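You operate a simulated robot arm through the tools that you are given. There is no shell and no other tool. Be economical: measure what you need, move in short steps, check, and stop when the job is done.

The job below is to be done with a simulated two-armed robot. You get a single attempt, and the scene is never put back.

Task
Take the cake stand apart and put the small pieces away.
Fine: hold the stand while you unscrew the knob; knob and small plate go in the black-knob drawer, shut it after; the stand stays where it is.
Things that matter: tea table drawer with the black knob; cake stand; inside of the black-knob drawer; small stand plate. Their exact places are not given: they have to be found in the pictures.

The check looks at the end state, three seconds after you hand in, the way a careful person would. Anything else that was tipped, shoved, dropped, spilled or broken makes it a failure.

Robot
Two 7-joint arms with two-finger parallel grippers on one trunk, on a base that drives. Base frame: it is fixed to the floor where the robot stands at the start and does not move with it; the origin is under the middle of the robot, x ahead of it, y to its left, z up. Lengths are in m, angles in degrees, forces in N, time in s.
The left shoulder is at the start at [0.07, 0.163, 0.97], the right one opposite. With the tool pointing down near the work surface each hand reaches from about 0.38 to 0.88 m from the robot's upright axis, wherever it stands, measured 20 degrees to its own side. Places, roughly: tea table drawer with the black knob [0.9, 0.1, 0.6]; inside of the black-knob drawer [0.9, 0.1, 0.6]; cake stand [1, -0.75, 0.75]; small stand plate [1, -0.75, 0.75]. Payload 3.43 kg a hand.
Tool frame (each hand has its own): the origin (TCP) lies between the finger pads and is the grasp point; the fingertips stand 0.034 m ahead of it; z points along the fingers, y is the line along which they close. The gripper opens to 0.128 m. The fingers are 0.024 m wide and 0.012 m thick; the gripper's body (0.048 by 0.13 m) begins 0.096 m behind the TCP.
Orientation is that of the tool frame in the base frame, as a unit quaternion [w, x, y, z]. With the fingers straight down and closing along the base's y, the tool's x points along the base's -x, its y along +y and its z along -z.

Tools
- The arms move only by the tool jog_arm. It takes "left_increments", "right_increments" or both (then of equal length, played together; a hand with none holds still); each is a list of rows, each a list of 7 numbers: the shift along the tool's x, y, z in mm, then the turn, a rotation vector about the tool's x, y, z in degrees, then the finger opening in mm, from 0 to 128. In form: [[tx, ty, tz, ax, ay, az, hand], ...]. A call has 1 to 20 rows; each row is the pose to reach, as a shift and turn from the pose commanded when the call began, along the tool's axes at that moment. Each row takes 0.2 s and may step no farther than 0.05 m and 8.6 degrees from the row before; otherwise, or with a gripper value out of range, the whole call is refused. A pose out of reach is approached as far as the arm can. The call stops where the force on the tool passes 40 N (or 10 N more than at its start, if that is more) or the arm is blocked; 0.2 s more then pass. Each finger travels about 0.153 m/s and halts on what it meets, pressing with about 23 N; the grip force reading is that of the motor and also rises with nothing between the fingers. The clock runs only during rows and for 0.2 s after the last one: add rows that repeat a pose to give the fingers time. The reply holds the time, the measured pose of the TCP, the force on the tool along the base axes, the opening and the grip force, in the units named above and with some noise, and new pictures: "views" is both (left out), scene, wrist or none (wrist: the cameras of the hands that moved).
- Cameras (640 x 400 px; columns grow to the right, rows downward): "scene" is now at [0.1316, 0.0188, 1.189]; the picture's right is [0.22, -0.97, 0.00], its down [-0.64, -0.15, -0.76] and it looks along [0.74, 0.17, -0.65] (base axes); focal length 287 px, centre (320, 200). "left" rides on the left gripper at [0.076, 0.011, -0.16] in its tool frame; the picture's right is [-0.15, 0.99, 0.00], its down [-0.88, -0.13, -0.46] and it looks along [-0.45, -0.07, 0.89] (tool axes); focal length 234 px, centre (320, 200). "right" rides on the right gripper at [0.076, -0.011, -0.16] in its tool frame; the picture's right is [0.15, 0.99, 0.00], its down [-0.88, 0.13, -0.46] and it looks along [-0.45, 0.07, 0.89] (tool axes); focal length 234 px, centre (320, 200).
- raise_lower(by): slides the trunk up (or, below 0, down) by that many m; the arms and the scene camera ride with it, the base frame stays. It gives what a move gives, with no picture.
- roll_base(legs): drives the robot by 1 to 6 legs, each [ahead, left, turn to the left] in m, m and degrees, along the robot's own axes; the way and the turn of a leg run together, so that a leg with both is an arc; at most 1.5 m and 180 degrees a leg. The arms and the cameras ride along, it lands a little off, and it stops where it bumps. It gives what a move gives, and a new picture of the scene camera.
- pan_tilt(pan, tilt): turns the head with the scene camera to pan (to the left, within 86 degrees either way) and tilt (down, from -29 to 69), counted from straight ahead of the robot. It gives what a move gives, and a new picture of the scene camera.
- measure_at(camera, pixels): for up to 12 pixels [column, row] of the newest picture of that camera ("zoom" is the newest enlarged one), the place [x, y, z] in the base frame of the surface seen there, good to about 0.002 m. It takes no simulated time.
- enlarge(camera, box): a new picture of the part [left, top, right, bottom] of that camera's present view, enlarged. It takes no simulated time.
- sign_off(): hands the job in; it is judged then, once.

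Keep the steps short. Do not move on a guess: measure, check each grasp and each placing, and mend mistakes. In all there are 80 turns and 170 pictures (those below and enlarged ones count). Leave the grippers open and the arms clear of the work at the hand-in unless told otherwise, and finish with a single line.

The tools are called after "Call:" as a command line: name --argument value ..., lists and objects as JSON in quotes. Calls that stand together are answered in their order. jog_arm: Moves the arms, as the interface text tells. Its arguments: {"type":"object","properties":{"left_increments":{"type":"array"},"right_increments":{"type":"array"},"views":{"type":"string","enum":["both","scene","wrist","none"]}},"required":[]} The other tools are called the same way: raise_lower (by) slides the trunk up or down; roll_base (legs) drives the base; pan_tilt (pan, tilt) turns the head that bears the scene camera; measure_at (camera, pixels) gives the place of the surface under pixels of a picture; enlarge (camera, box) takes an enlarged picture of a part of a camera's view; sign_off () hands the job in.

At the start:

```text
time_s: 0.0
left_ee_pos: [0.6385, 0.3645, 0.8991]
left_orientation: [0.001, 0.0, 1.0, 0.0]
left_force: [-0.2, -0.1, 0.3]
left_gripper_width: 0.1281
left_finger_force: 0.0
right_ee_pos: [0.6664, -0.208, 0.8628]
right_orientation: [0.0, 0.0, 1.0, 0.0]
right_force: [-0.6, 0.4, 0.1]
right_gripper_width: 0.1279
right_finger_force: 0.0
trunk travel left (down, up): [-0.45, 0.49]
robot x, y, heading: [0.0016, -0.0003, 0.1]
head pan, tilt: [12.9, 40.8]
```

scene: 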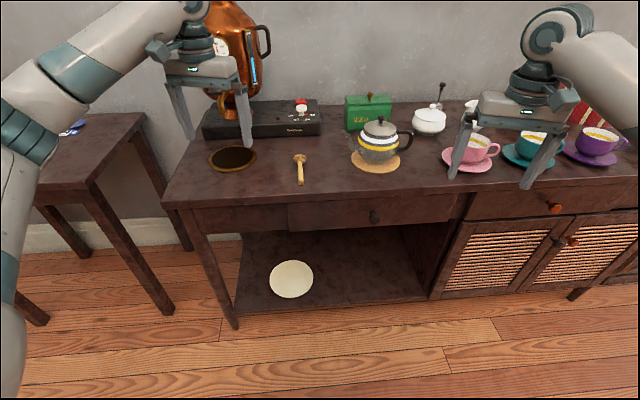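
right: 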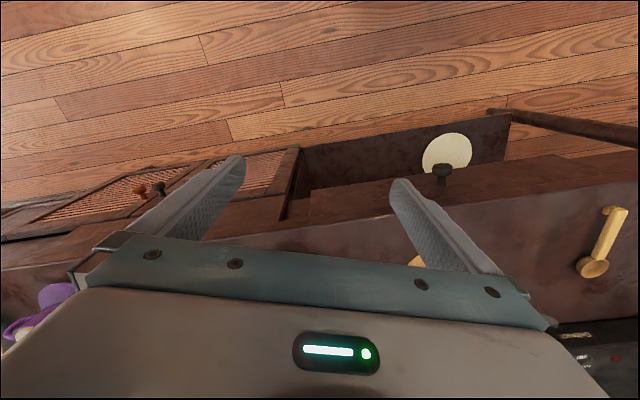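
left: 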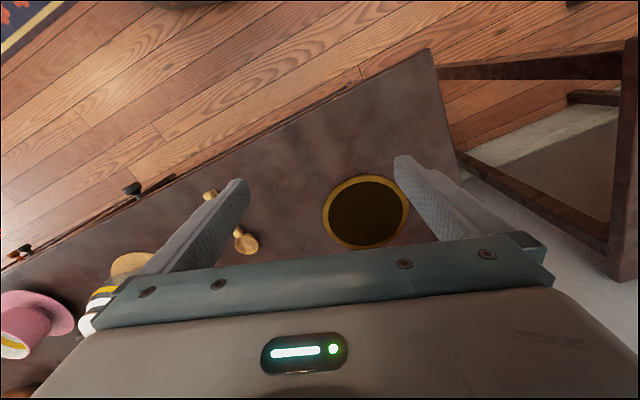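

The black-knob drawer is at about (375,217). The cake stand is out of view, so I'll turn the head right to find it and measure the drawer first.

Call:
measure_at --camera "scene" --pixels '[[375, 217], [290, 207], [452, 197], [290, 228], [452, 220], [200, 207], [465, 190], [380, 135], [300, 165], [555, 207], [290, 280]]'

Call:
pan_tilt --pan -40 --tilt 35

```text
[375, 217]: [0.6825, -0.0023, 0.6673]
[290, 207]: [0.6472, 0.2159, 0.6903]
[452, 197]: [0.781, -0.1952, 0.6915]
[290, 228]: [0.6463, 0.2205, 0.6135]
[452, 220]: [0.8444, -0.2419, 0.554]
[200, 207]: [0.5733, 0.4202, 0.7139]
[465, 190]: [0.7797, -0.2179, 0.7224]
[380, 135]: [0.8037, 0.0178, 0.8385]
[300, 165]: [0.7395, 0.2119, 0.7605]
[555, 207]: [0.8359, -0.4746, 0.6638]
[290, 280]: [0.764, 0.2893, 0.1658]
```

```text
time_s: 1.2
left_ee_pos: [0.6392, 0.3646, 0.8987]
left_orientation: [-0.001, -0.001, 1.0, -0.001]
left_force: [-0.3, -1.4, -0.8]
left_gripper_width: 0.128
left_finger_force: 0.1
right_ee_pos: [0.6664, -0.2078, 0.8638]
right_orientation: [0.0, -0.001, 1.0, 0.0]
right_force: [0.0, -0.5, -0.4]
right_gripper_width: 0.1281
right_finger_force: 0.1
trunk travel left (down, up): [-0.45, 0.49]
robot x, y, heading: [-0.0013, 0.0012, -0.0]
head pan, tilt: [-40.0, 35.0]
```

scene: 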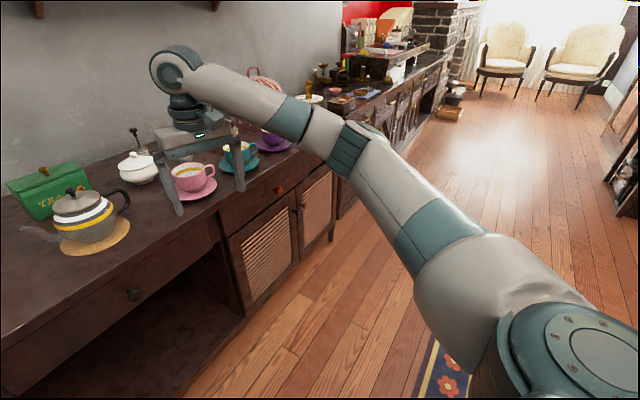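

The cake stand is probably hidden behind the right arm, near (265,80). The table front is turned about 18° to the left. I'll back off, square up to it and slide right.

Call:
roll_base --legs '[[-0.35, 0, 0], [0, 0, 18], [0, -0.6, 0]]'

Call:
pan_tilt --pan -15 --tilt 35

```text
time_s: 7.5
left_ee_pos: [0.3235, -0.0181, 0.8984]
left_orientation: [-0.001, -0.159, 0.987, 0.0]
left_force: [-0.3, -0.1, 0.4]
left_gripper_width: 0.1279
left_finger_force: 0.1
right_ee_pos: [0.528, -0.5548, 0.8627]
right_orientation: [0.001, -0.158, 0.987, 0.0]
right_force: [-0.3, 0.1, 0.6]
right_gripper_width: 0.1278
right_finger_force: 0.0
trunk travel left (down, up): [-0.45, 0.49]
robot x, y, heading: [-0.1686, -0.5658, 18.1]
head pan, tilt: [-40.0, 35.0]
```

scene: 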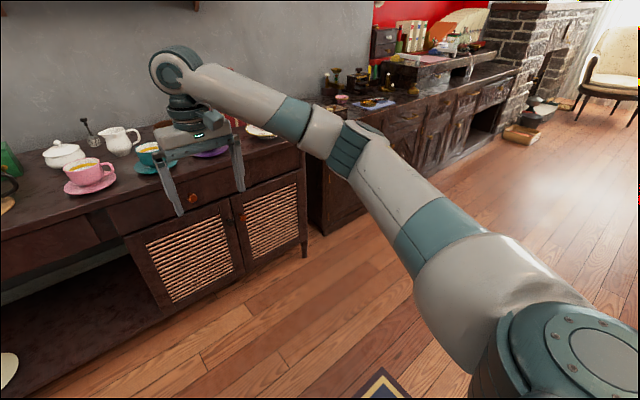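

```text
time_s: 8.3
left_ee_pos: [0.3235, -0.0183, 0.8999]
left_orientation: [-0.001, -0.158, 0.987, -0.001]
left_force: [0.0, 0.9, -0.4]
left_gripper_width: 0.128
left_finger_force: 0.0
right_ee_pos: [0.5275, -0.5546, 0.8632]
right_orientation: [0.0, -0.158, 0.987, 0.001]
right_force: [0.8, -0.8, 0.7]
right_gripper_width: 0.1281
right_finger_force: 0.0
trunk travel left (down, up): [-0.45, 0.49]
robot x, y, heading: [-0.1702, -0.5674, 18.3]
head pan, tilt: [-15.0, 35.0]
```

scene: 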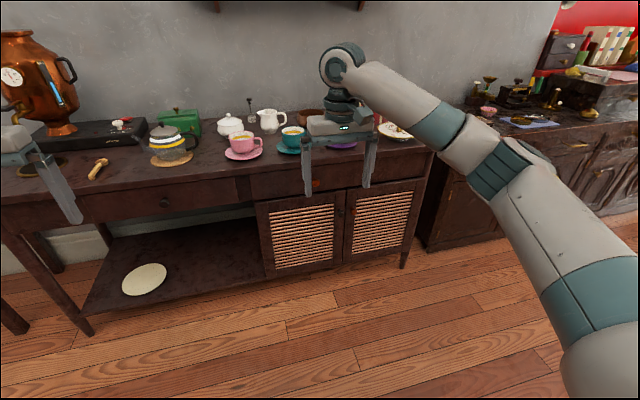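

The stand looks to be near (390,130), behind the right gripper. I'll slide further right to clear the view.

Call:
roll_base --legs '[[0, -0.45, 0]]'

Call:
pan_tilt --pan 5 --tilt 38

```text
time_s: 11.1
left_ee_pos: [0.4633, -0.448, 0.8984]
left_orientation: [-0.001, -0.157, 0.988, 0.0]
left_force: [0.4, -0.3, 0.6]
left_gripper_width: 0.1279
left_finger_force: 0.2
right_ee_pos: [0.6682, -0.9834, 0.8622]
right_orientation: [0.0, -0.157, 0.988, -0.001]
right_force: [-0.3, -0.2, -0.7]
right_gripper_width: 0.1279
right_finger_force: 0.0
trunk travel left (down, up): [-0.45, 0.49]
robot x, y, heading: [-0.0315, -0.9913, 17.8]
head pan, tilt: [-15.0, 35.0]
```

scene: 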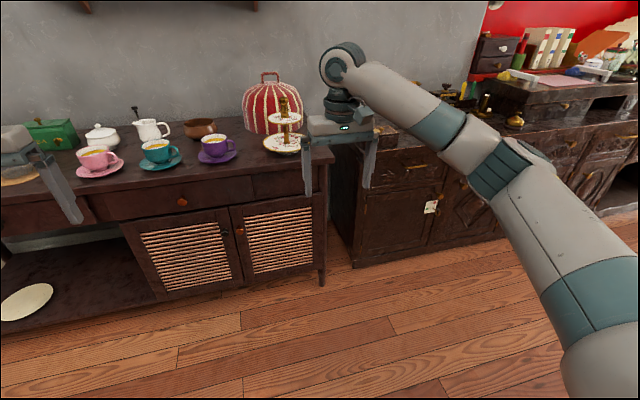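

```text
time_s: 11.9
left_ee_pos: [0.463, -0.4465, 0.8984]
left_orientation: [-0.001, -0.156, 0.988, -0.001]
left_force: [0.1, 0.2, 0.0]
left_gripper_width: 0.1279
left_finger_force: 0.0
right_ee_pos: [0.6666, -0.9837, 0.864]
right_orientation: [0.001, -0.157, 0.988, 0.0]
right_force: [-0.1, 0.0, -0.1]
right_gripper_width: 0.1281
right_finger_force: 0.1
trunk travel left (down, up): [-0.45, 0.49]
robot x, y, heading: [-0.0274, -0.9922, 18.1]
head pan, tilt: [5.0, 38.0]
```

scene: 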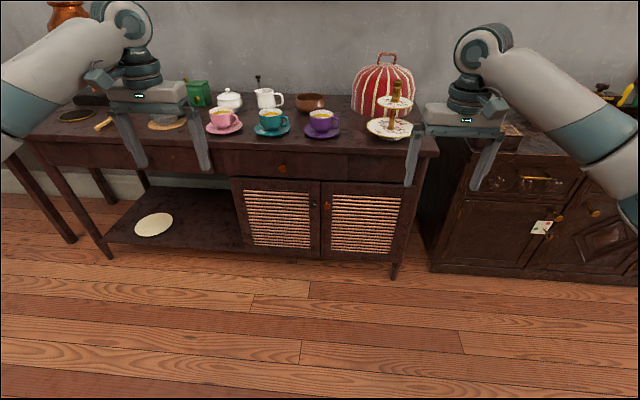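

The cake stand stands at (392,110). I'll enlarge it.

Call:
enlarge --camera "scene" --box '[340, 40, 440, 160]'

```text
3.33 times, centred on (390, 100) of scene
```

zoom: 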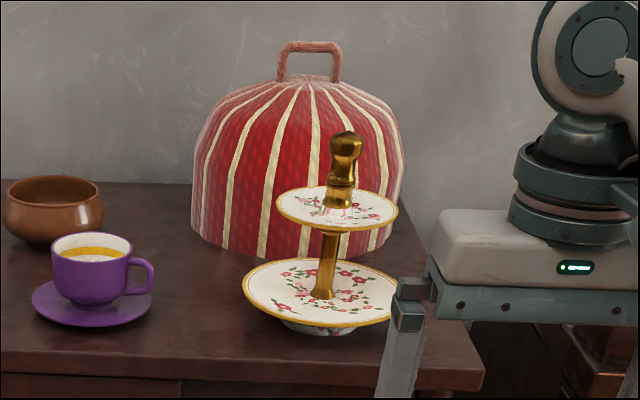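

Call:
measure_at --camera "zoom" --pixels '[[345, 136], [344, 155], [342, 172], [340, 183], [341, 200], [282, 200], [390, 212], [330, 228], [328, 245], [325, 275], [320, 310], [262, 285]]'

Call:
measure_at --camera "zoom" --pixels '[[320, 333], [250, 345], [310, 45], [270, 200], [360, 150], [200, 210], [90, 320], [475, 390], [396, 285], [312, 190], [365, 190], [322, 293]]'

```text
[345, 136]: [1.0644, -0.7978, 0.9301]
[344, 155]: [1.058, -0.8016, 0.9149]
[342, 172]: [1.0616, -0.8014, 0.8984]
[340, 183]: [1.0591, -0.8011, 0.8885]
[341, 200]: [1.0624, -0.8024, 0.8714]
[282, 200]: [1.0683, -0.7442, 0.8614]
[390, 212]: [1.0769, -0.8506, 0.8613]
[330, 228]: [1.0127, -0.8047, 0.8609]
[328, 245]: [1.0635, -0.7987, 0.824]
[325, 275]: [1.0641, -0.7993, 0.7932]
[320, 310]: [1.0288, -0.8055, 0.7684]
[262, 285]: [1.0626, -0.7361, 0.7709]
```

```text
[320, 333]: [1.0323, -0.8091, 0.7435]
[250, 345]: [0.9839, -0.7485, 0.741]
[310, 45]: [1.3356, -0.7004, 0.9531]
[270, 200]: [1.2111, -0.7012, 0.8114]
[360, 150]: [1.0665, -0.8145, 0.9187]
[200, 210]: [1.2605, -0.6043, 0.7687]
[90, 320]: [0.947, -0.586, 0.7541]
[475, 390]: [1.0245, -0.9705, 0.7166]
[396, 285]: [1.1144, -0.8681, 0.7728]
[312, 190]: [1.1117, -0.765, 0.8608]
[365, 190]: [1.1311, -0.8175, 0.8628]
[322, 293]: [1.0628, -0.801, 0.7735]
```

The stand's axis is near (1.067,-0.80), with the small plate at z≈0.861 and the knob from z 0.865 to 0.932. My plan:
1. Open the drawer.
2. Go to the stand. The right hand holds the post and the left hand unscrews the knob.
3. Carry both pieces back to the open drawer.

First I'll slide left to the drawer.

Call:
roll_base --legs '[[0, 0.52, 0]]'

Call:
jog_arm --left_increments '[[0, 0, 20, 0, -8, 0, 100], [0, 0, 40, 0, -16, 0, 70], [0, 0, 60, 0, -24, 0, 60], [0, 0, 80, 0, -32, 0, 60], [0, 0, 100, 0, -40, 0, 60], [0, 0, 120, 0, -48, 0, 60], [0, 0, 140, 0, -56, 0, 60], [0, 0, 160, 0, -64, 0, 60], [0, 0, 180, 0, -72, 0, 60], [0, 0, 200, 0, -80, 0, 60], [0, 0, 220, 0, -85, 0, 60], [0, 0, 231, 0, -90, 0, 60], [0, 0, 231, 0, -90, 0, 60]]'

```text
time_s: 14.9
left_ee_pos: [0.3029, 0.0401, 0.8998]
left_orientation: [-0.002, -0.158, 0.987, 0.001]
left_force: [0.4, 0.1, -0.3]
left_gripper_width: 0.1278
left_finger_force: 0.0
right_ee_pos: [0.5079, -0.4969, 0.8626]
right_orientation: [0.0, -0.158, 0.987, -0.001]
right_force: [0.5, -0.6, 0.3]
right_gripper_width: 0.1283
right_finger_force: 0.0
trunk travel left (down, up): [-0.45, 0.49]
robot x, y, heading: [-0.1901, -0.508, 18.1]
head pan, tilt: [5.0, 38.0]
```

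scene: 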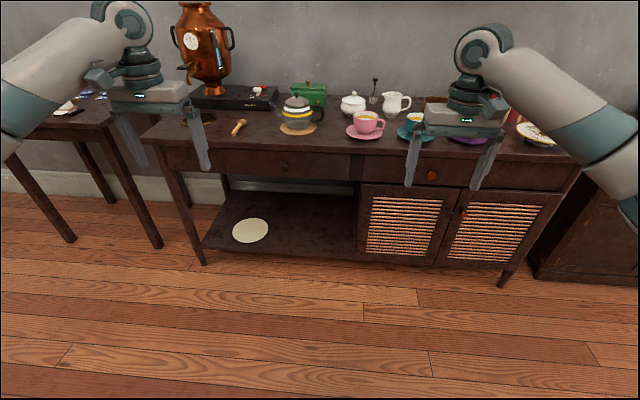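

```text
time_s: 17.7
left_ee_pos: [0.3037, 0.0414, 0.6679]
left_orientation: [0.698, -0.112, 0.698, 0.112]
left_force: [-0.7, -0.4, -0.8]
left_gripper_width: 0.0599
left_finger_force: 0.0
right_ee_pos: [0.5093, -0.4962, 0.8635]
right_orientation: [0.0, -0.159, 0.987, 0.0]
right_force: [-0.9, 0.1, -0.4]
right_gripper_width: 0.1279
right_finger_force: 0.0
trunk travel left (down, up): [-0.45, 0.49]
robot x, y, heading: [-0.1899, -0.5091, 18.2]
head pan, tilt: [5.0, 38.0]
```

scene: 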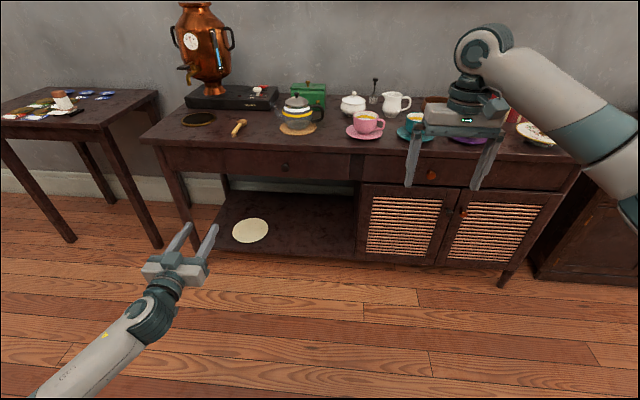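
left: 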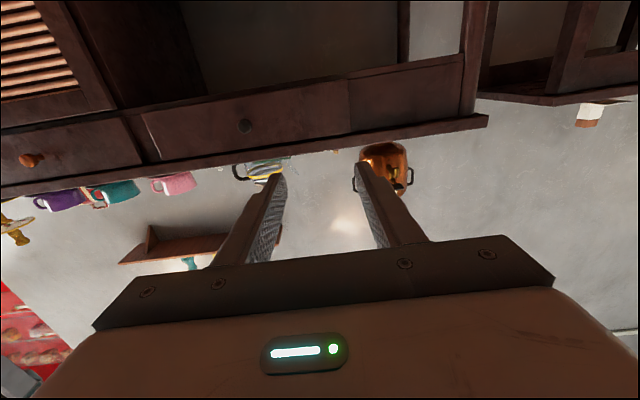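

The left hand is now horizontal at knob height. I'll measure the knob closely from the scene view.

Call:
enlarge --camera "scene" --box '[250, 145, 320, 190]'

Call:
measure_at --camera "scene" --pixels '[[286, 167], [286, 165], [290, 160], [200, 160], [345, 163], [360, 163], [286, 178], [216, 155], [340, 155]]'

```text
8.89 times, centred on (285, 168) of scene
```

zoom: 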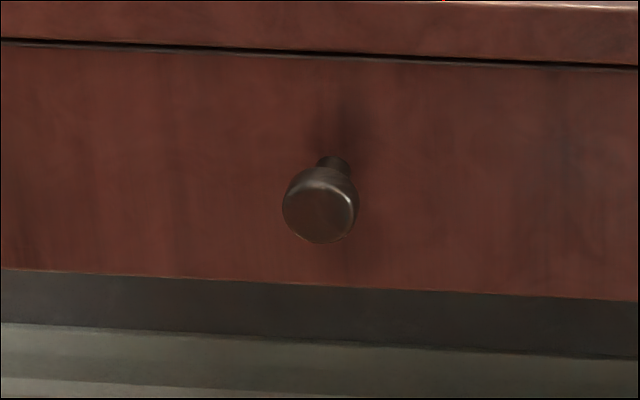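

```text
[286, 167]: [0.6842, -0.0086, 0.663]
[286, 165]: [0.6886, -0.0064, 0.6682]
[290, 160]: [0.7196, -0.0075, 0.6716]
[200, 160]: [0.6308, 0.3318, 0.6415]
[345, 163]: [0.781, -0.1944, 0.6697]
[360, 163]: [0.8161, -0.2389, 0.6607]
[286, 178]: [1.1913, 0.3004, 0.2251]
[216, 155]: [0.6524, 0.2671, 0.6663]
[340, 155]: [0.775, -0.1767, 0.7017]
```

Call:
measure_at --camera "zoom" --pixels '[[318, 205], [288, 205], [350, 205], [318, 235], [320, 178], [335, 162], [240, 200], [420, 200]]'

```text
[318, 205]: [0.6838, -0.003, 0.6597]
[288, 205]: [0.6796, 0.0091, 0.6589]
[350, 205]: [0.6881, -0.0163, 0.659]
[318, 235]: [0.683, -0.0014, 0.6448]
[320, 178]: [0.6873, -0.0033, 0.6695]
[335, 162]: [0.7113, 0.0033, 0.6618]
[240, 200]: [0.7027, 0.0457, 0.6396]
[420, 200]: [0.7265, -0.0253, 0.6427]
```

The knob centre is at (0.684,-0.003,0.657) with the drawer face about 32 mm behind. I'll bring the left hand in line (160 mm right, 11 mm down), then roll ahead 0.28.

Call:
jog_arm --left_increments '[[3, -40, 0, 0, 0, 0, 60], [6, -80, 0, 0, 0, 0, 60], [9, -120, 0, 0, 0, 0, 60], [11, -160, 0, 0, 0, 0, 60], [11, -160, 0, 0, 0, 0, 60]]' --views "none"

Call:
roll_base --legs '[[0.28, 0, 0]]'

```text
time_s: 18.9
left_ee_pos: [0.3545, -0.112, 0.6559]
left_orientation: [0.698, -0.112, 0.699, 0.112]
left_force: [-0.4, -0.3, -0.3]
left_gripper_width: 0.06
left_finger_force: 0.1
right_ee_pos: [0.5091, -0.4958, 0.8621]
right_orientation: [0.0, -0.158, 0.987, 0.0]
right_force: [0.0, 0.1, 0.2]
right_gripper_width: 0.1281
right_finger_force: 0.0
trunk travel left (down, up): [-0.45, 0.49]
robot x, y, heading: [-0.1903, -0.5094, 18.0]
head pan, tilt: [5.0, 38.0]
```

```text
time_s: 20.8
left_ee_pos: [0.6185, -0.0274, 0.6559]
left_orientation: [0.697, -0.111, 0.699, 0.111]
left_force: [-0.3, -0.6, 1.1]
left_gripper_width: 0.0601
left_finger_force: 0.1
right_ee_pos: [0.7712, -0.4141, 0.8625]
right_orientation: [-0.001, -0.157, 0.988, 0.0]
right_force: [-0.1, -0.4, -0.6]
right_gripper_width: 0.1281
right_finger_force: 0.1
trunk travel left (down, up): [-0.45, 0.49]
robot x, y, heading: [0.0771, -0.4222, 17.9]
head pan, tilt: [5.0, 38.0]
```

scene: 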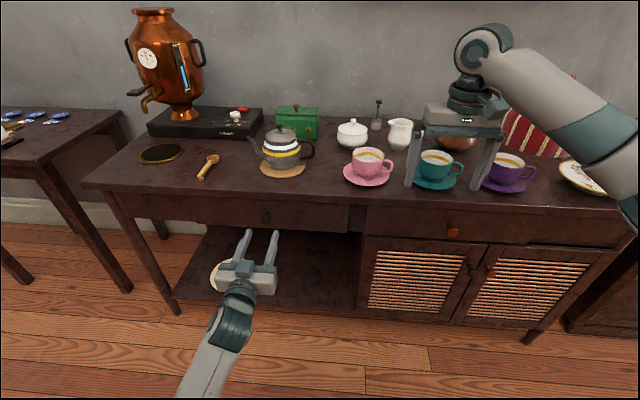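

Aligned; 62 mm remain. I'll advance and close on the knob.

Call:
jog_arm --left_increments '[[0, 2, 30, 0, 0, 0, 60], [0, 3, 55, 0, 0, 0, 60], [0, 3, 62, 0, 0, 0, 60], [0, 3, 62, 0, 0, 0, 40], [0, 3, 62, 0, 0, 0, 20], [0, 3, 62, 0, 0, 0, 10], [0, 3, 62, 0, 0, 0, 10]]'

```text
time_s: 22.4
left_ee_pos: [0.6749, -0.0057, 0.6564]
left_orientation: [0.698, -0.111, 0.699, 0.111]
left_force: [-2.0, 6.6, -0.7]
left_gripper_width: 0.0293
left_finger_force: 45.0
right_ee_pos: [0.7706, -0.413, 0.8622]
right_orientation: [0.0, -0.156, 0.988, -0.001]
right_force: [0.3, -0.3, 0.1]
right_gripper_width: 0.128
right_finger_force: 0.0
trunk travel left (down, up): [-0.45, 0.49]
robot x, y, heading: [0.0736, -0.4199, 17.9]
head pan, tilt: [5.0, 38.0]
```

scene: 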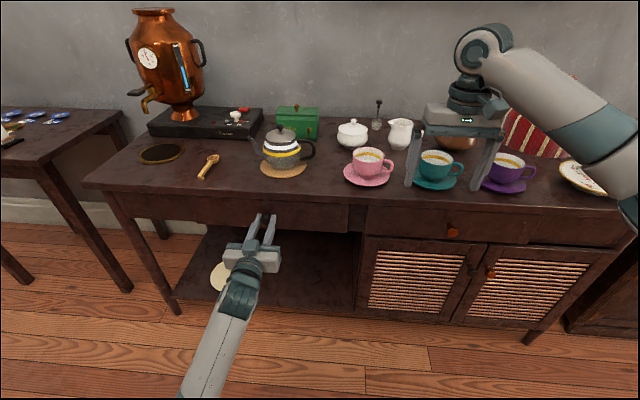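
left: 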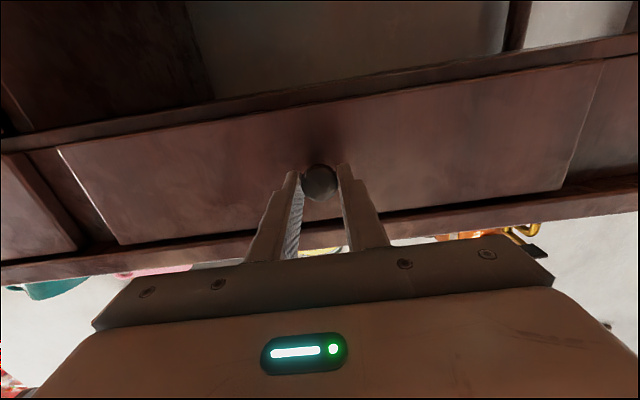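

The knob is gripped at 29 mm. Now I'll pull straight back in 20 mm steps.

Call:
jog_arm --left_increments '[[0, 0, -10, 0, 0, 0, 10], [0, 0, -30, 0, 0, 0, 10], [0, 0, -50, 0, 0, 0, 10], [0, 0, -70, 0, 0, 0, 10], [0, 0, -90, 0, 0, 0, 10], [0, 0, -110, 0, 0, 0, 10], [0, 0, -130, 0, 0, 0, 10], [0, 0, -150, 0, 0, 0, 10], [0, 0, -170, 0, 0, 0, 10], [0, 0, -190, 0, 0, 0, 10], [0, 0, -200, 0, 0, 0, 10]]' --views "scene"

```text
time_s: 24.8
left_ee_pos: [0.4849, -0.0674, 0.6577]
left_orientation: [0.697, -0.112, 0.699, 0.11]
left_force: [-7.9, 23.3, -3.8]
left_gripper_width: 0.0295
left_finger_force: 44.6
right_ee_pos: [0.7716, -0.4122, 0.8624]
right_orientation: [0.0, -0.156, 0.988, 0.0]
right_force: [0.1, 0.3, 0.2]
right_gripper_width: 0.1281
right_finger_force: 0.0
trunk travel left (down, up): [-0.45, 0.49]
robot x, y, heading: [0.0732, -0.4204, 18.0]
head pan, tilt: [5.0, 38.0]
```

scene: 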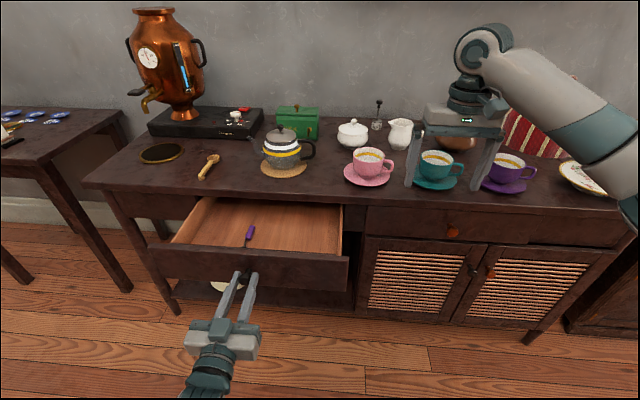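

The drawer is open about 0.2 m, with a small purple item inside. I'll release the knob, withdraw and measure the inside.

Call:
jog_arm --left_increments '[[0, 0, 0, 0, 0, 0, 40], [0, 0, 0, 0, 0, 0, 60], [0, 0, -20, 0, 0, 0, 60], [0, 0, -50, 0, 0, 0, 60], [0, 0, -70, 0, 0, 0, 60]]' --views "scene"

Call:
measure_at --camera "scene" --pixels '[[250, 232], [225, 240], [320, 245], [215, 200], [335, 210], [160, 248], [345, 258], [150, 265], [280, 215], [200, 225], [255, 228], [246, 240]]'

```text
time_s: 26.0
left_ee_pos: [0.4173, -0.0899, 0.6597]
left_orientation: [0.699, -0.11, 0.698, 0.11]
left_force: [0.8, 0.2, 0.2]
left_gripper_width: 0.0601
left_finger_force: 0.1
right_ee_pos: [0.771, -0.4145, 0.8628]
right_orientation: [0.0, -0.155, 0.988, 0.0]
right_force: [-0.5, 0.3, -0.4]
right_gripper_width: 0.1279
right_finger_force: 0.0
trunk travel left (down, up): [-0.45, 0.49]
robot x, y, heading: [0.0728, -0.4211, 17.6]
head pan, tilt: [5.0, 38.0]
```

scene: 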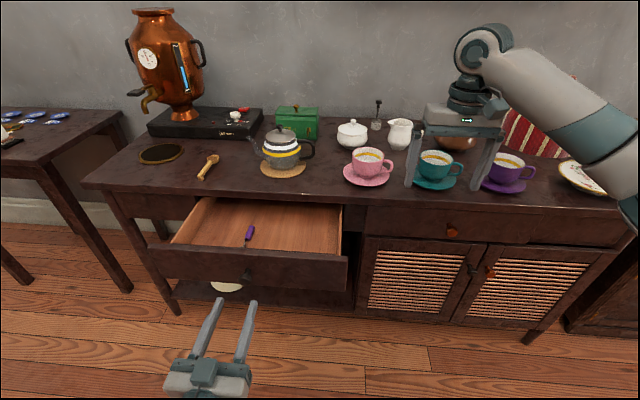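

```text
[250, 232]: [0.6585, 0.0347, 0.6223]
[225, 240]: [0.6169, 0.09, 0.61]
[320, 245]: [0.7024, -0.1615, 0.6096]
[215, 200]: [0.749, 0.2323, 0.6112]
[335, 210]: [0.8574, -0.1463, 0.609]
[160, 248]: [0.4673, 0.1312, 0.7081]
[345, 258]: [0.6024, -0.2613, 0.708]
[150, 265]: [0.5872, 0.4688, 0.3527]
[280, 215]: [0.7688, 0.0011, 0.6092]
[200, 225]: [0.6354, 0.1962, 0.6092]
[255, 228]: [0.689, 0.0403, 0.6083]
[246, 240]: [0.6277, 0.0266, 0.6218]
```

The drawer floor is at z 0.61, its front lip at 0.708, and there is plenty of room either side of the purple item. I'll back off and slide right to the stand.

Call:
roll_base --legs '[[-0.25, 0, 0], [0, -0.667, 0]]'

Call:
jog_arm --left_increments '[[-30, 8, 0, 0, 8, 0, 60], [-60, 16, 0, 0, 16, 0, 60], [-90, 24, 0, 0, 24, 0, 60], [-120, 32, 0, 0, 32, 0, 60], [-150, 40, 0, 0, 40, 0, 60], [-180, 48, 0, 0, 48, 0, 60], [-210, 56, 0, 0, 56, 0, 60], [-240, 64, 0, 0, 64, 0, 60], [-270, 72, 0, 0, 72, 0, 60], [-300, 80, 0, 0, 80, 0, 60], [-330, 90, 0, 0, 86, 0, 60], [-360, 100, 0, 0, 90, 0, 60]]' --right_increments '[[15, 0, 5, 0, -8, 0, 128], [30, 0, 10, 0, -16, 0, 110], [45, 0, 15, 0, -24, 0, 90], [60, 0, 20, 0, -32, 0, 80], [75, 0, 25, 0, -40, 0, 80], [90, 0, 30, 0, -48, 0, 80], [105, 0, 35, 0, -56, 0, 80], [120, 0, 40, 0, -64, 0, 80], [120, 0, 45, 0, -72, 0, 80], [120, 0, 48, 0, -80, 0, 80], [120, 0, 48, 0, -86, 0, 80], [120, 0, 48, 0, -90, 0, 80]]' --views "scene"

```text
time_s: 31.1
left_ee_pos: [0.3805, -0.7867, 0.6585]
left_orientation: [0.697, -0.112, 0.699, 0.113]
left_force: [0.0, -0.1, 0.8]
left_gripper_width: 0.06
left_finger_force: 0.1
right_ee_pos: [0.7359, -1.1073, 0.8629]
right_orientation: [0.0, -0.159, 0.987, 0.001]
right_force: [0.2, 0.4, 0.0]
right_gripper_width: 0.1282
right_finger_force: 0.0
trunk travel left (down, up): [-0.45, 0.49]
robot x, y, heading: [0.0391, -1.119, 18.7]
head pan, tilt: [5.0, 38.0]
```

scene: 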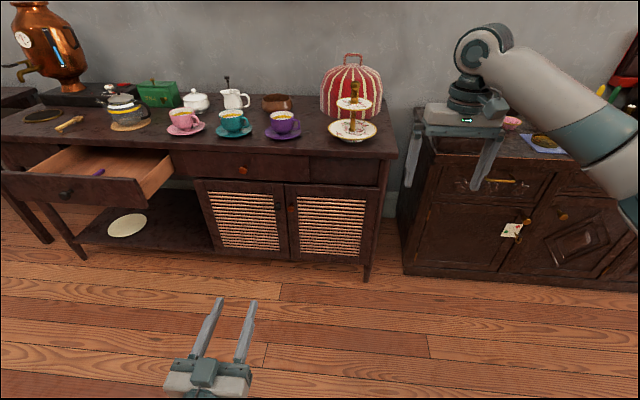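

```text
time_s: 33.7
left_ee_pos: [0.5311, -0.7206, 0.7223]
left_orientation: [0.127, -0.248, 0.96, -0.025]
left_force: [-4.1, -8.8, -4.5]
left_gripper_width: 0.06
left_finger_force: 0.1
left hand out of reach, approached as far as the arm can: row 1, 2, 3, 4, 5, 6, 7, 8, 9, 10, 11
right_ee_pos: [0.6431, -1.1333, 0.7992]
right_orientation: [0.696, -0.114, 0.7, 0.113]
right_force: [1.0, 0.0, -0.5]
right_gripper_width: 0.0797
right_finger_force: 0.1
right hand out of reach, approached as far as the arm can: row 7, 8, 9, 10, 11, 12
trunk travel left (down, up): [-0.45, 0.49]
robot x, y, heading: [0.038, -1.1187, 18.5]
head pan, tilt: [5.0, 38.0]
```

scene: 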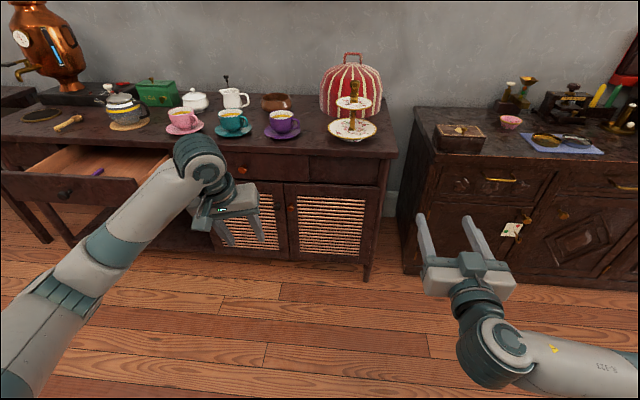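

The arms are short of reach close-in at this height. Raising the trunk 0.15 m helps both; then I'll see where the hands sit.

Call:
raise_lower --by 0.15

Call:
jog_arm --left_increments '[[0, 0, 0, 0, 0, 0, 70], [0, 0, 0, 0, 0, 0, 70]]' --right_increments '[[0, 0, 0, 0, 0, 0, 80], [0, 0, 0, 0, 0, 0, 80]]' --views "scene"

```text
time_s: 35.4
left_ee_pos: [0.348, -0.6845, 1.1639]
left_orientation: [-0.001, -0.161, 0.987, 0.0]
left_force: [0.7, 0.1, 0.4]
left_gripper_width: 0.0597
left_finger_force: 0.0
right_ee_pos: [0.6399, -1.1334, 0.9521]
right_orientation: [0.698, -0.113, 0.698, 0.112]
right_force: [0.0, -0.5, -0.2]
right_gripper_width: 0.0801
right_finger_force: 0.1
trunk travel left (down, up): [-0.6, 0.34]
robot x, y, heading: [0.0411, -1.1233, 18.4]
head pan, tilt: [5.0, 38.0]
```

```text
time_s: 36.0
left_ee_pos: [0.3477, -0.6853, 1.164]
left_orientation: [-0.001, -0.16, 0.987, 0.0]
left_force: [0.1, -0.7, -1.2]
left_gripper_width: 0.0701
left_finger_force: 0.1
right_ee_pos: [0.6402, -1.134, 0.9521]
right_orientation: [0.698, -0.113, 0.698, 0.113]
right_force: [0.6, 0.5, 0.4]
right_gripper_width: 0.08
right_finger_force: 0.2
trunk travel left (down, up): [-0.6, 0.34]
robot x, y, heading: [0.0402, -1.1216, 18.4]
head pan, tilt: [5.0, 38.0]
```

scene: 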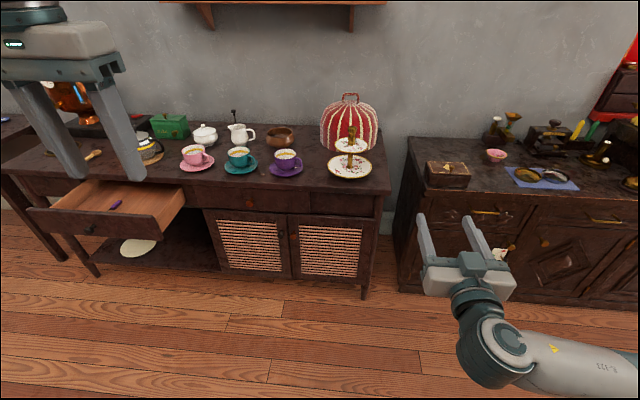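

Both hands are good now. I'll set the right hand to point forward and 25° left at z≈0.815, and bring the left hand in over the stand area while still clear of the table.

Call:
jog_arm --right_increments '[[30, 25, -5, -6, 0, 0, 80], [60, 50, -10, -12, 0, 0, 80], [90, 75, -15, -18, 0, 0, 80], [120, 100, -20, -24, 0, 0, 80], [137, 119, -22, -25, 0, 0, 80], [137, 119, -22, -25, 0, 0, 80]]' --left_increments '[[-30, -30, 10, 0, 0, 0, 70], [-60, -60, 20, 0, 0, 0, 70], [-90, -90, 30, 0, 0, 0, 70], [-120, -120, 40, 0, 0, 0, 70], [-150, -150, 50, 0, 0, 0, 70], [-150, -167, 60, 0, 0, 0, 70]]' --views "scene"

```text
time_s: 37.4
left_ee_pos: [0.5431, -0.7968, 1.1038]
left_orientation: [-0.001, -0.16, 0.987, 0.0]
left_force: [-0.7, -1.1, -0.1]
left_gripper_width: 0.0701
left_finger_force: 0.0
right_ee_pos: [0.5806, -1.0278, 0.8147]
right_orientation: [0.658, -0.262, 0.656, 0.262]
right_force: [0.2, 0.5, 0.2]
right_gripper_width: 0.0801
right_finger_force: 0.0
trunk travel left (down, up): [-0.6, 0.34]
robot x, y, heading: [0.0363, -1.1173, 18.1]
head pan, tilt: [5.0, 38.0]
```

scene: 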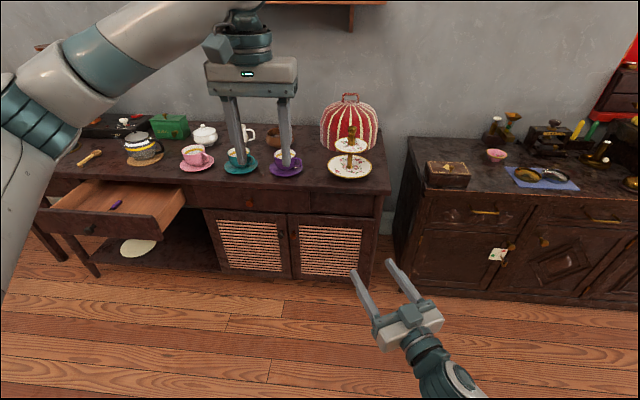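

Both in place. Rolling ahead 0.39 to bring the stand within reach; the left hand passes at z 1.10, well above everything.

Call:
roll_base --legs '[[0.39, 0, 0]]'

Call:
pan_tilt --pan -2 --tilt 48

Call:
enlarge --camera "scene" --box '[240, 100, 400, 200]'

```text
time_s: 39.8
left_ee_pos: [0.8988, -0.6739, 1.1038]
left_orientation: [-0.001, -0.162, 0.987, 0.0]
left_force: [-0.1, 0.4, 0.4]
left_gripper_width: 0.07
left_finger_force: 0.0
right_ee_pos: [0.9362, -0.9066, 0.8137]
right_orientation: [0.656, -0.263, 0.656, 0.264]
right_force: [0.6, 0.1, 0.6]
right_gripper_width: 0.0797
right_finger_force: 0.0
trunk travel left (down, up): [-0.6, 0.34]
robot x, y, heading: [0.3971, -1.0006, 18.7]
head pan, tilt: [5.0, 38.0]
```

scene: 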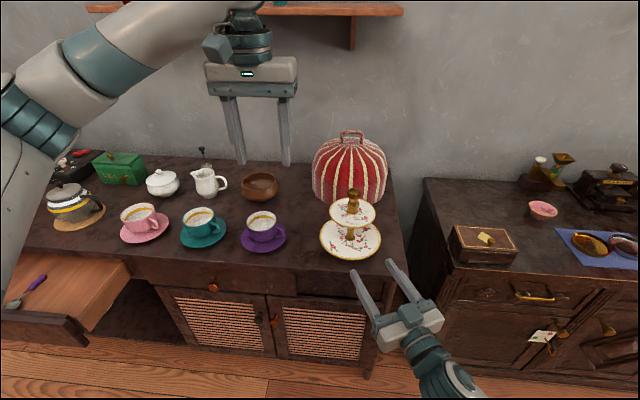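

```text
time_s: 40.5
left_ee_pos: [0.8972, -0.675, 1.1039]
left_orientation: [0.0, -0.162, 0.987, 0.0]
left_force: [0.2, -0.1, -0.1]
left_gripper_width: 0.0699
left_finger_force: 0.1
right_ee_pos: [0.9354, -0.9062, 0.8143]
right_orientation: [0.656, -0.262, 0.657, 0.263]
right_force: [-0.4, 0.6, -0.4]
right_gripper_width: 0.08
right_finger_force: 0.0
trunk travel left (down, up): [-0.6, 0.34]
robot x, y, heading: [0.393, -1.0015, 18.7]
head pan, tilt: [-2.0, 48.0]
```

scene: 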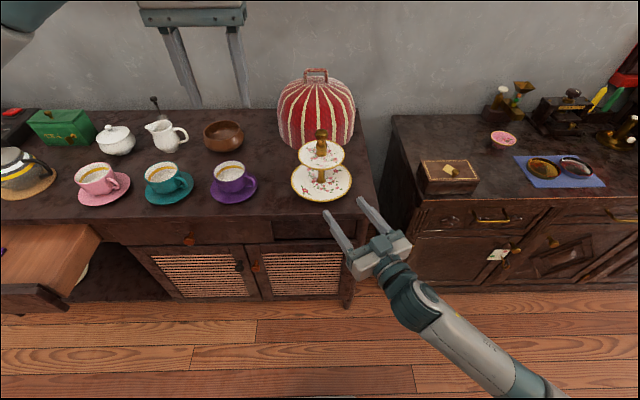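

```text
4.00 times, centred on (320, 150) of scene
```

zoom: 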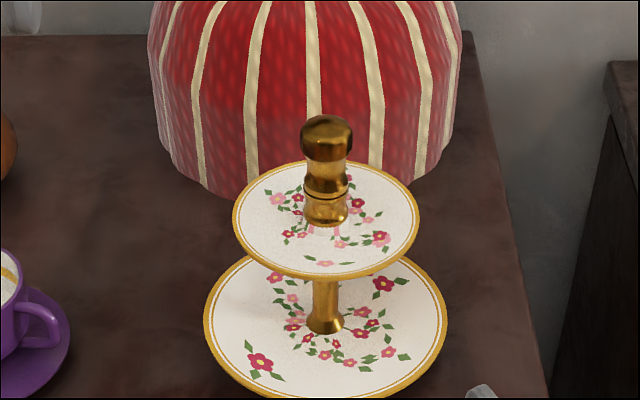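

Call:
measure_at --camera "zoom" --pixels '[[325, 130], [304, 145], [350, 145], [308, 170], [345, 170], [325, 194], [304, 190], [347, 190], [325, 215], [305, 212], [346, 212], [325, 290]]'

Call:
measure_at --camera "zoom" --pixels '[[236, 220], [416, 216], [325, 164], [328, 274], [315, 290], [337, 290], [325, 325], [208, 320], [443, 318], [325, 394], [326, 235], [325, 145]]'

```text
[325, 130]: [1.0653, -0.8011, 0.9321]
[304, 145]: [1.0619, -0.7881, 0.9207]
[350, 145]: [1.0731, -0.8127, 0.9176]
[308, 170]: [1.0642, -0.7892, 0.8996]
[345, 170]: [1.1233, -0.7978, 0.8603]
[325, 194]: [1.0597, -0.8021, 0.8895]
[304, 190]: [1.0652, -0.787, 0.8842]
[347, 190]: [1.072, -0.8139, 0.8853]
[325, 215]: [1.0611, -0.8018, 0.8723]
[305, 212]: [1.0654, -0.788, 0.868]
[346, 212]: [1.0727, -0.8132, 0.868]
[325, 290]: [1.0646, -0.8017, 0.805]
```

```text
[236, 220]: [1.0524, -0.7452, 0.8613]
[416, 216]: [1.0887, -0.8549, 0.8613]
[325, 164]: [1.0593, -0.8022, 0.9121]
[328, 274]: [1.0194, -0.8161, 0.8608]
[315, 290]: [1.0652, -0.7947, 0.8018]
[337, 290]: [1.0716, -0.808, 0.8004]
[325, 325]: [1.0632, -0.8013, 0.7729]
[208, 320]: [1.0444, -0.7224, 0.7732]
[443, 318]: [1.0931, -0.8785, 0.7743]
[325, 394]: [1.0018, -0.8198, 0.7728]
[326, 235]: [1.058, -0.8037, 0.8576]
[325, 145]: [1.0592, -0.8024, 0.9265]
```

The axis is at (1.0705,-0.80), the plate is 0.116 m across and the post is about 15 mm thick. I'll slide the right hand in along its pointing direction: 16 mm right, 170 mm forward, with the fingers wide open. Then I'll check.

Call:
jog_arm --right_increments '[[0, -8, 30, 0, 0, 0, 60], [0, -16, 60, 0, 0, 0, 50], [0, -16, 90, 0, 0, 0, 50], [0, -16, 120, 0, 0, 0, 50], [0, -16, 145, 0, 0, 0, 50], [0, -16, 165, 0, 0, 0, 50], [0, -16, 165, 0, 0, 0, 50]]'

Call:
enlarge --camera "scene" --box '[260, 110, 420, 210]'

```text
time_s: 42.1
left_ee_pos: [0.8981, -0.6742, 1.1037]
left_orientation: [0.0, -0.162, 0.987, 0.001]
left_force: [-0.1, -0.3, 0.5]
left_gripper_width: 0.0699
left_finger_force: 0.0
right_ee_pos: [1.0667, -0.8042, 0.8155]
right_orientation: [0.657, -0.264, 0.655, 0.263]
right_force: [-0.3, 0.1, 0.3]
right_gripper_width: 0.0499
right_finger_force: 0.0
trunk travel left (down, up): [-0.6, 0.34]
robot x, y, heading: [0.3933, -1.0018, 18.4]
head pan, tilt: [-2.0, 48.0]
```

scene: 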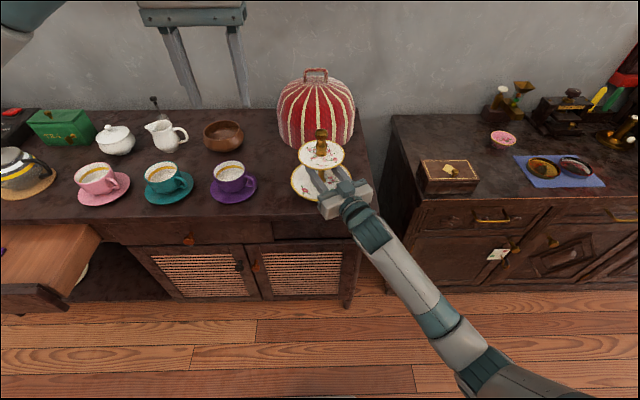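
right: 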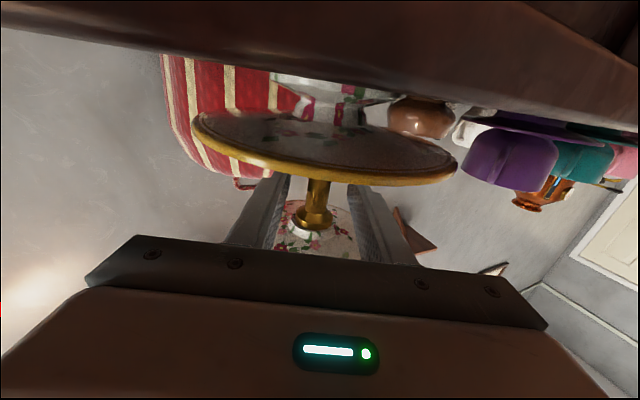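

```text
4.00 times, centred on (340, 160) of scene
```

zoom: 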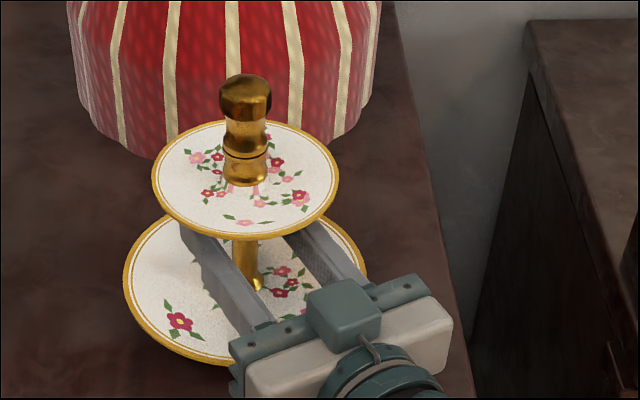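

The post is centred between the fingers (col 317, with the pads at 288 and 348). I'll close on it gently.

Call:
jog_arm --right_increments '[[0, 0, 2, 0, 0, 0, 35], [0, 0, 4, 0, 0, 0, 25], [0, 0, 4, 0, 0, 0, 18], [0, 0, 4, 0, 0, 0, 12], [0, 0, 4, 0, 0, 0, 6], [0, 0, 4, 0, 0, 0, 6]]' --views "none"

Call:
enlarge --camera "scene" --box '[260, 110, 420, 210]'

Call:
measure_at --camera "zoom" --pixels '[[156, 178], [335, 175], [222, 100], [270, 100], [245, 90], [130, 270]]'

```text
time_s: 43.5
left_ee_pos: [0.8987, -0.6734, 1.1035]
left_orientation: [-0.001, -0.163, 0.987, 0.0]
left_force: [-0.5, -0.7, 0.5]
left_gripper_width: 0.0701
left_finger_force: 0.0
right_ee_pos: [1.0698, -0.8016, 0.8155]
right_orientation: [0.657, -0.263, 0.656, 0.262]
right_force: [-0.2, 0.0, -0.3]
right_gripper_width: 0.0171
right_finger_force: 22.8
trunk travel left (down, up): [-0.6, 0.34]
robot x, y, heading: [0.3968, -0.999, 18.5]
head pan, tilt: [-2.0, 48.0]
```

```text
4.00 times, centred on (340, 160) of scene
```

zoom: 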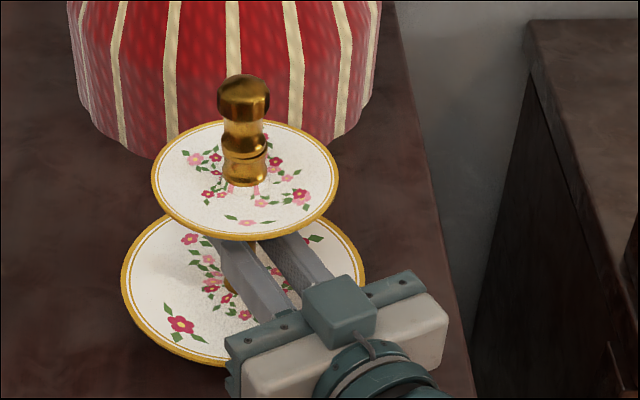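

```text
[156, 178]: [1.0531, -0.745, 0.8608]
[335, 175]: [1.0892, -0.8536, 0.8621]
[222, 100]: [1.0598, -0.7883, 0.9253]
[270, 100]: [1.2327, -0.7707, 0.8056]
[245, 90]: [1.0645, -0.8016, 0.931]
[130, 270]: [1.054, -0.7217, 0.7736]
```

The grip holds at 17 mm and the stand hasn't moved. Next the left hand goes above the knob, pre-turned 80° clockwise so it has a long anticlockwise stroke.

Call:
jog_arm --left_increments '[[-12, -17, 0, 0, 0, 8, 70], [-25, -35, 0, 0, 0, 16, 60], [-37, -52, 0, 0, 0, 24, 50], [-49, -70, 0, 0, 0, 32, 50], [-61, -87, 0, 0, 0, 40, 50], [-74, -105, 0, 0, 0, 48, 50], [-86, -122, 20, 0, 0, 56, 50], [-98, -140, 40, 0, 0, 64, 50], [-110, -157, 60, 0, 0, 72, 50], [-123, -174, 80, 0, 0, 80, 50], [-123, -174, 80, 0, 0, 80, 50]]'

```text
time_s: 46.0
left_ee_pos: [1.069, -0.7977, 1.0231]
left_orientation: [0.0, 0.511, 0.859, 0.0]
left_force: [-0.4, 0.3, -0.8]
left_gripper_width: 0.05
left_finger_force: 0.1
right_ee_pos: [1.07, -0.8015, 0.8146]
right_orientation: [0.656, -0.264, 0.656, 0.264]
right_force: [0.8, 0.7, -0.1]
right_gripper_width: 0.0167
right_finger_force: 23.1
trunk travel left (down, up): [-0.6, 0.34]
robot x, y, heading: [0.3984, -1.0005, 18.6]
head pan, tilt: [-2.0, 48.0]
```

scene: 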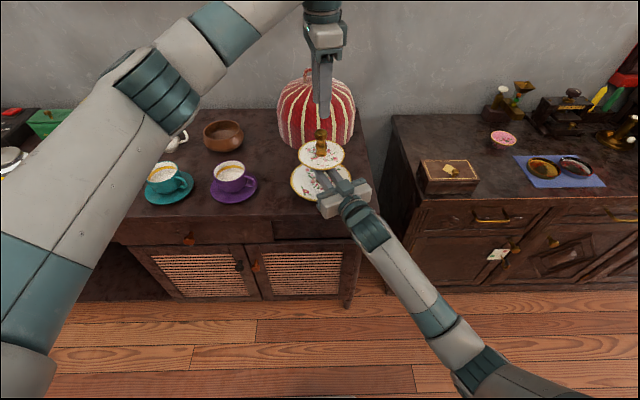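
left: 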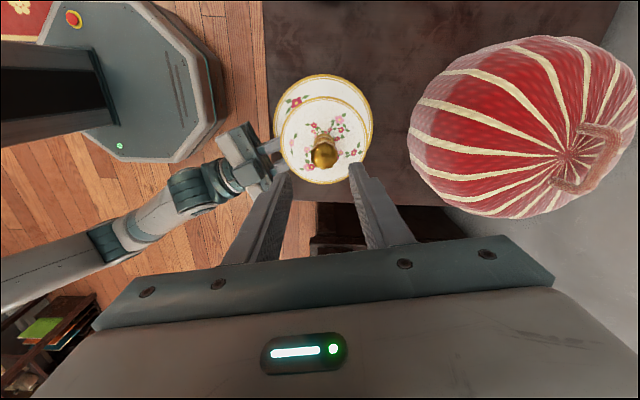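

Well aligned over the knob. I'll descend to TCP z≈0.921, so the tips stay above the seam, and close.

Call:
jog_arm --left_increments '[[-2, 0, 35, 0, 0, 0, 50], [-2, 0, 70, 0, 0, 0, 50], [-2, 0, 92, 0, 0, 0, 50], [-2, 0, 102, 0, 0, 0, 50], [-2, 0, 102, 0, 0, 0, 50]]' --views "wrist"

Call:
enlarge --camera "scene" --box '[260, 90, 420, 190]'

```text
time_s: 47.1
left_ee_pos: [1.0692, -0.801, 0.9207]
left_orientation: [0.0, 0.511, 0.86, -0.001]
left_force: [0.0, -0.4, -0.6]
left_gripper_width: 0.05
left_finger_force: 0.0
right_ee_pos: [1.0712, -0.8007, 0.8153]
right_orientation: [0.656, -0.263, 0.656, 0.263]
right_force: [0.9, -0.3, 0.2]
right_gripper_width: 0.0169
right_finger_force: 23.5
trunk travel left (down, up): [-0.6, 0.34]
robot x, y, heading: [0.3926, -0.9996, 18.7]
head pan, tilt: [-2.0, 48.0]
```

left: 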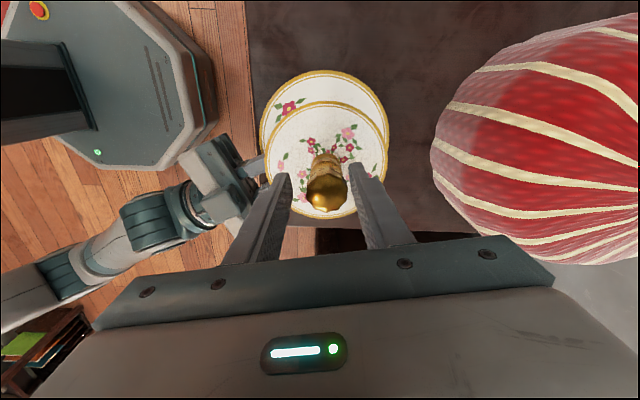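

```text
4.00 times, centred on (340, 140) of scene
```

zoom: 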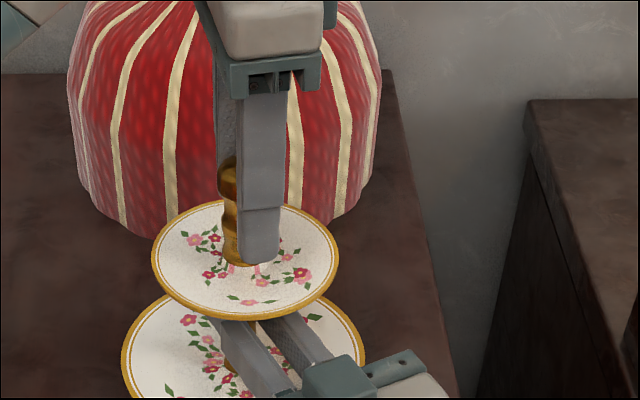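

In the wrist view the knob sits at col 327 against a finger centre of 321, about 4 mm toward tool +y. I'll shift that much and close in steps, watching the force.

Call:
jog_arm --left_increments '[[0, 4, 0, 0, 0, 0, 45], [0, 4, 0, 0, 0, 0, 38], [0, 4, 0, 0, 0, 0, 33], [0, 4, 0, 0, 0, 0, 33]]' --views "wrist"

```text
time_s: 48.1
left_ee_pos: [1.0746, -0.7984, 0.9206]
left_orientation: [0.0, 0.509, 0.861, -0.001]
left_force: [0.6, 0.0, -0.2]
left_gripper_width: 0.033
left_finger_force: 0.1
right_ee_pos: [1.0703, -0.8009, 0.8142]
right_orientation: [0.657, -0.264, 0.656, 0.263]
right_force: [1.7, -0.3, 0.1]
right_gripper_width: 0.0167
right_finger_force: 22.7
trunk travel left (down, up): [-0.6, 0.34]
robot x, y, heading: [0.3961, -1.0017, 18.7]
head pan, tilt: [-2.0, 48.0]
```

left: 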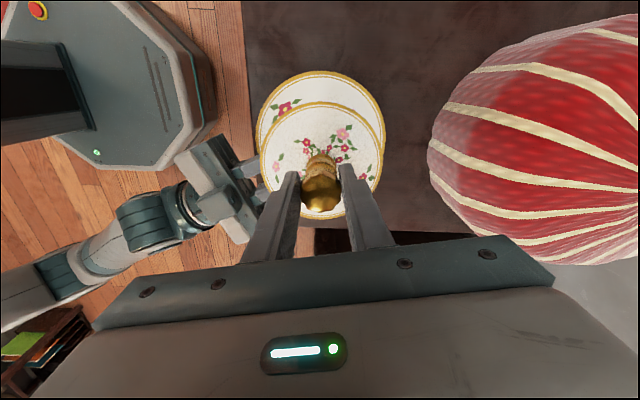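

Well centred now. I'll close fully and turn 40° anticlockwise as a test.

Call:
jog_arm --left_increments '[[0, 0, 0, 0, 0, 0, 20], [0, 0, 0, 0, 0, 0, 10], [0, 0, 0, 0, 0, 0, 10], [0, 0, 0, 0, 0, -8, 10], [0, 0, 0, 0, 0, -16, 10], [0, 0, 0, 0, 0, -24, 10], [0, 0, 0, 0, 0, -32, 10], [0, 0, 0, 0, 0, -40, 10]]' --views "wrist"

Call:
enlarge --camera "scene" --box '[260, 90, 420, 190]'

```text
time_s: 50.0
left_ee_pos: [1.0733, -0.7992, 0.922]
left_orientation: [0.0, 0.185, 0.983, 0.0]
left_force: [5.4, 9.4, 3.5]
left_gripper_width: 0.0298
left_finger_force: 22.9
right_ee_pos: [1.0694, -0.8006, 0.8155]
right_orientation: [0.656, -0.264, 0.656, 0.263]
right_force: [-7.3, -7.0, 0.6]
right_gripper_width: 0.0167
right_finger_force: 22.7
trunk travel left (down, up): [-0.6, 0.34]
robot x, y, heading: [0.3941, -1.002, 18.7]
head pan, tilt: [-2.0, 48.0]
```

left: 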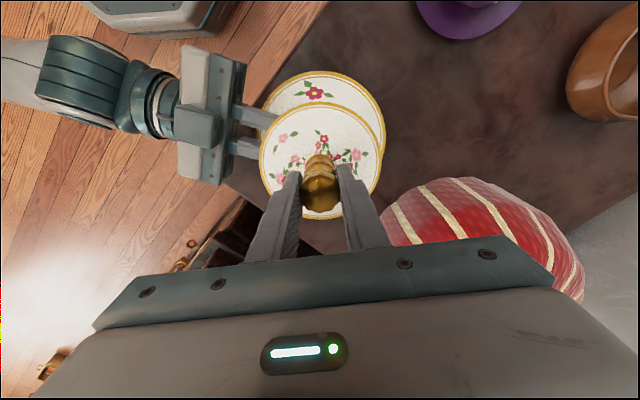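

```text
4.00 times, centred on (340, 140) of scene
```

zoom: 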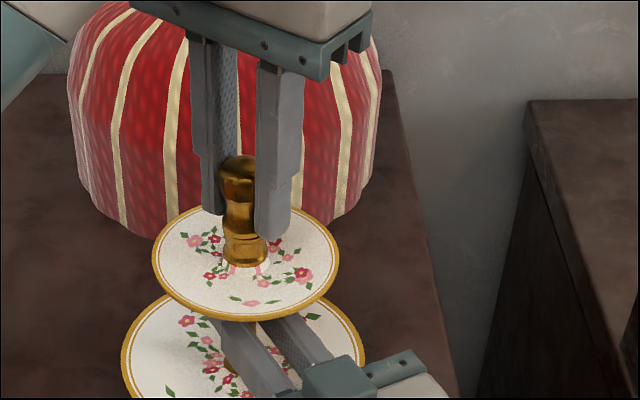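

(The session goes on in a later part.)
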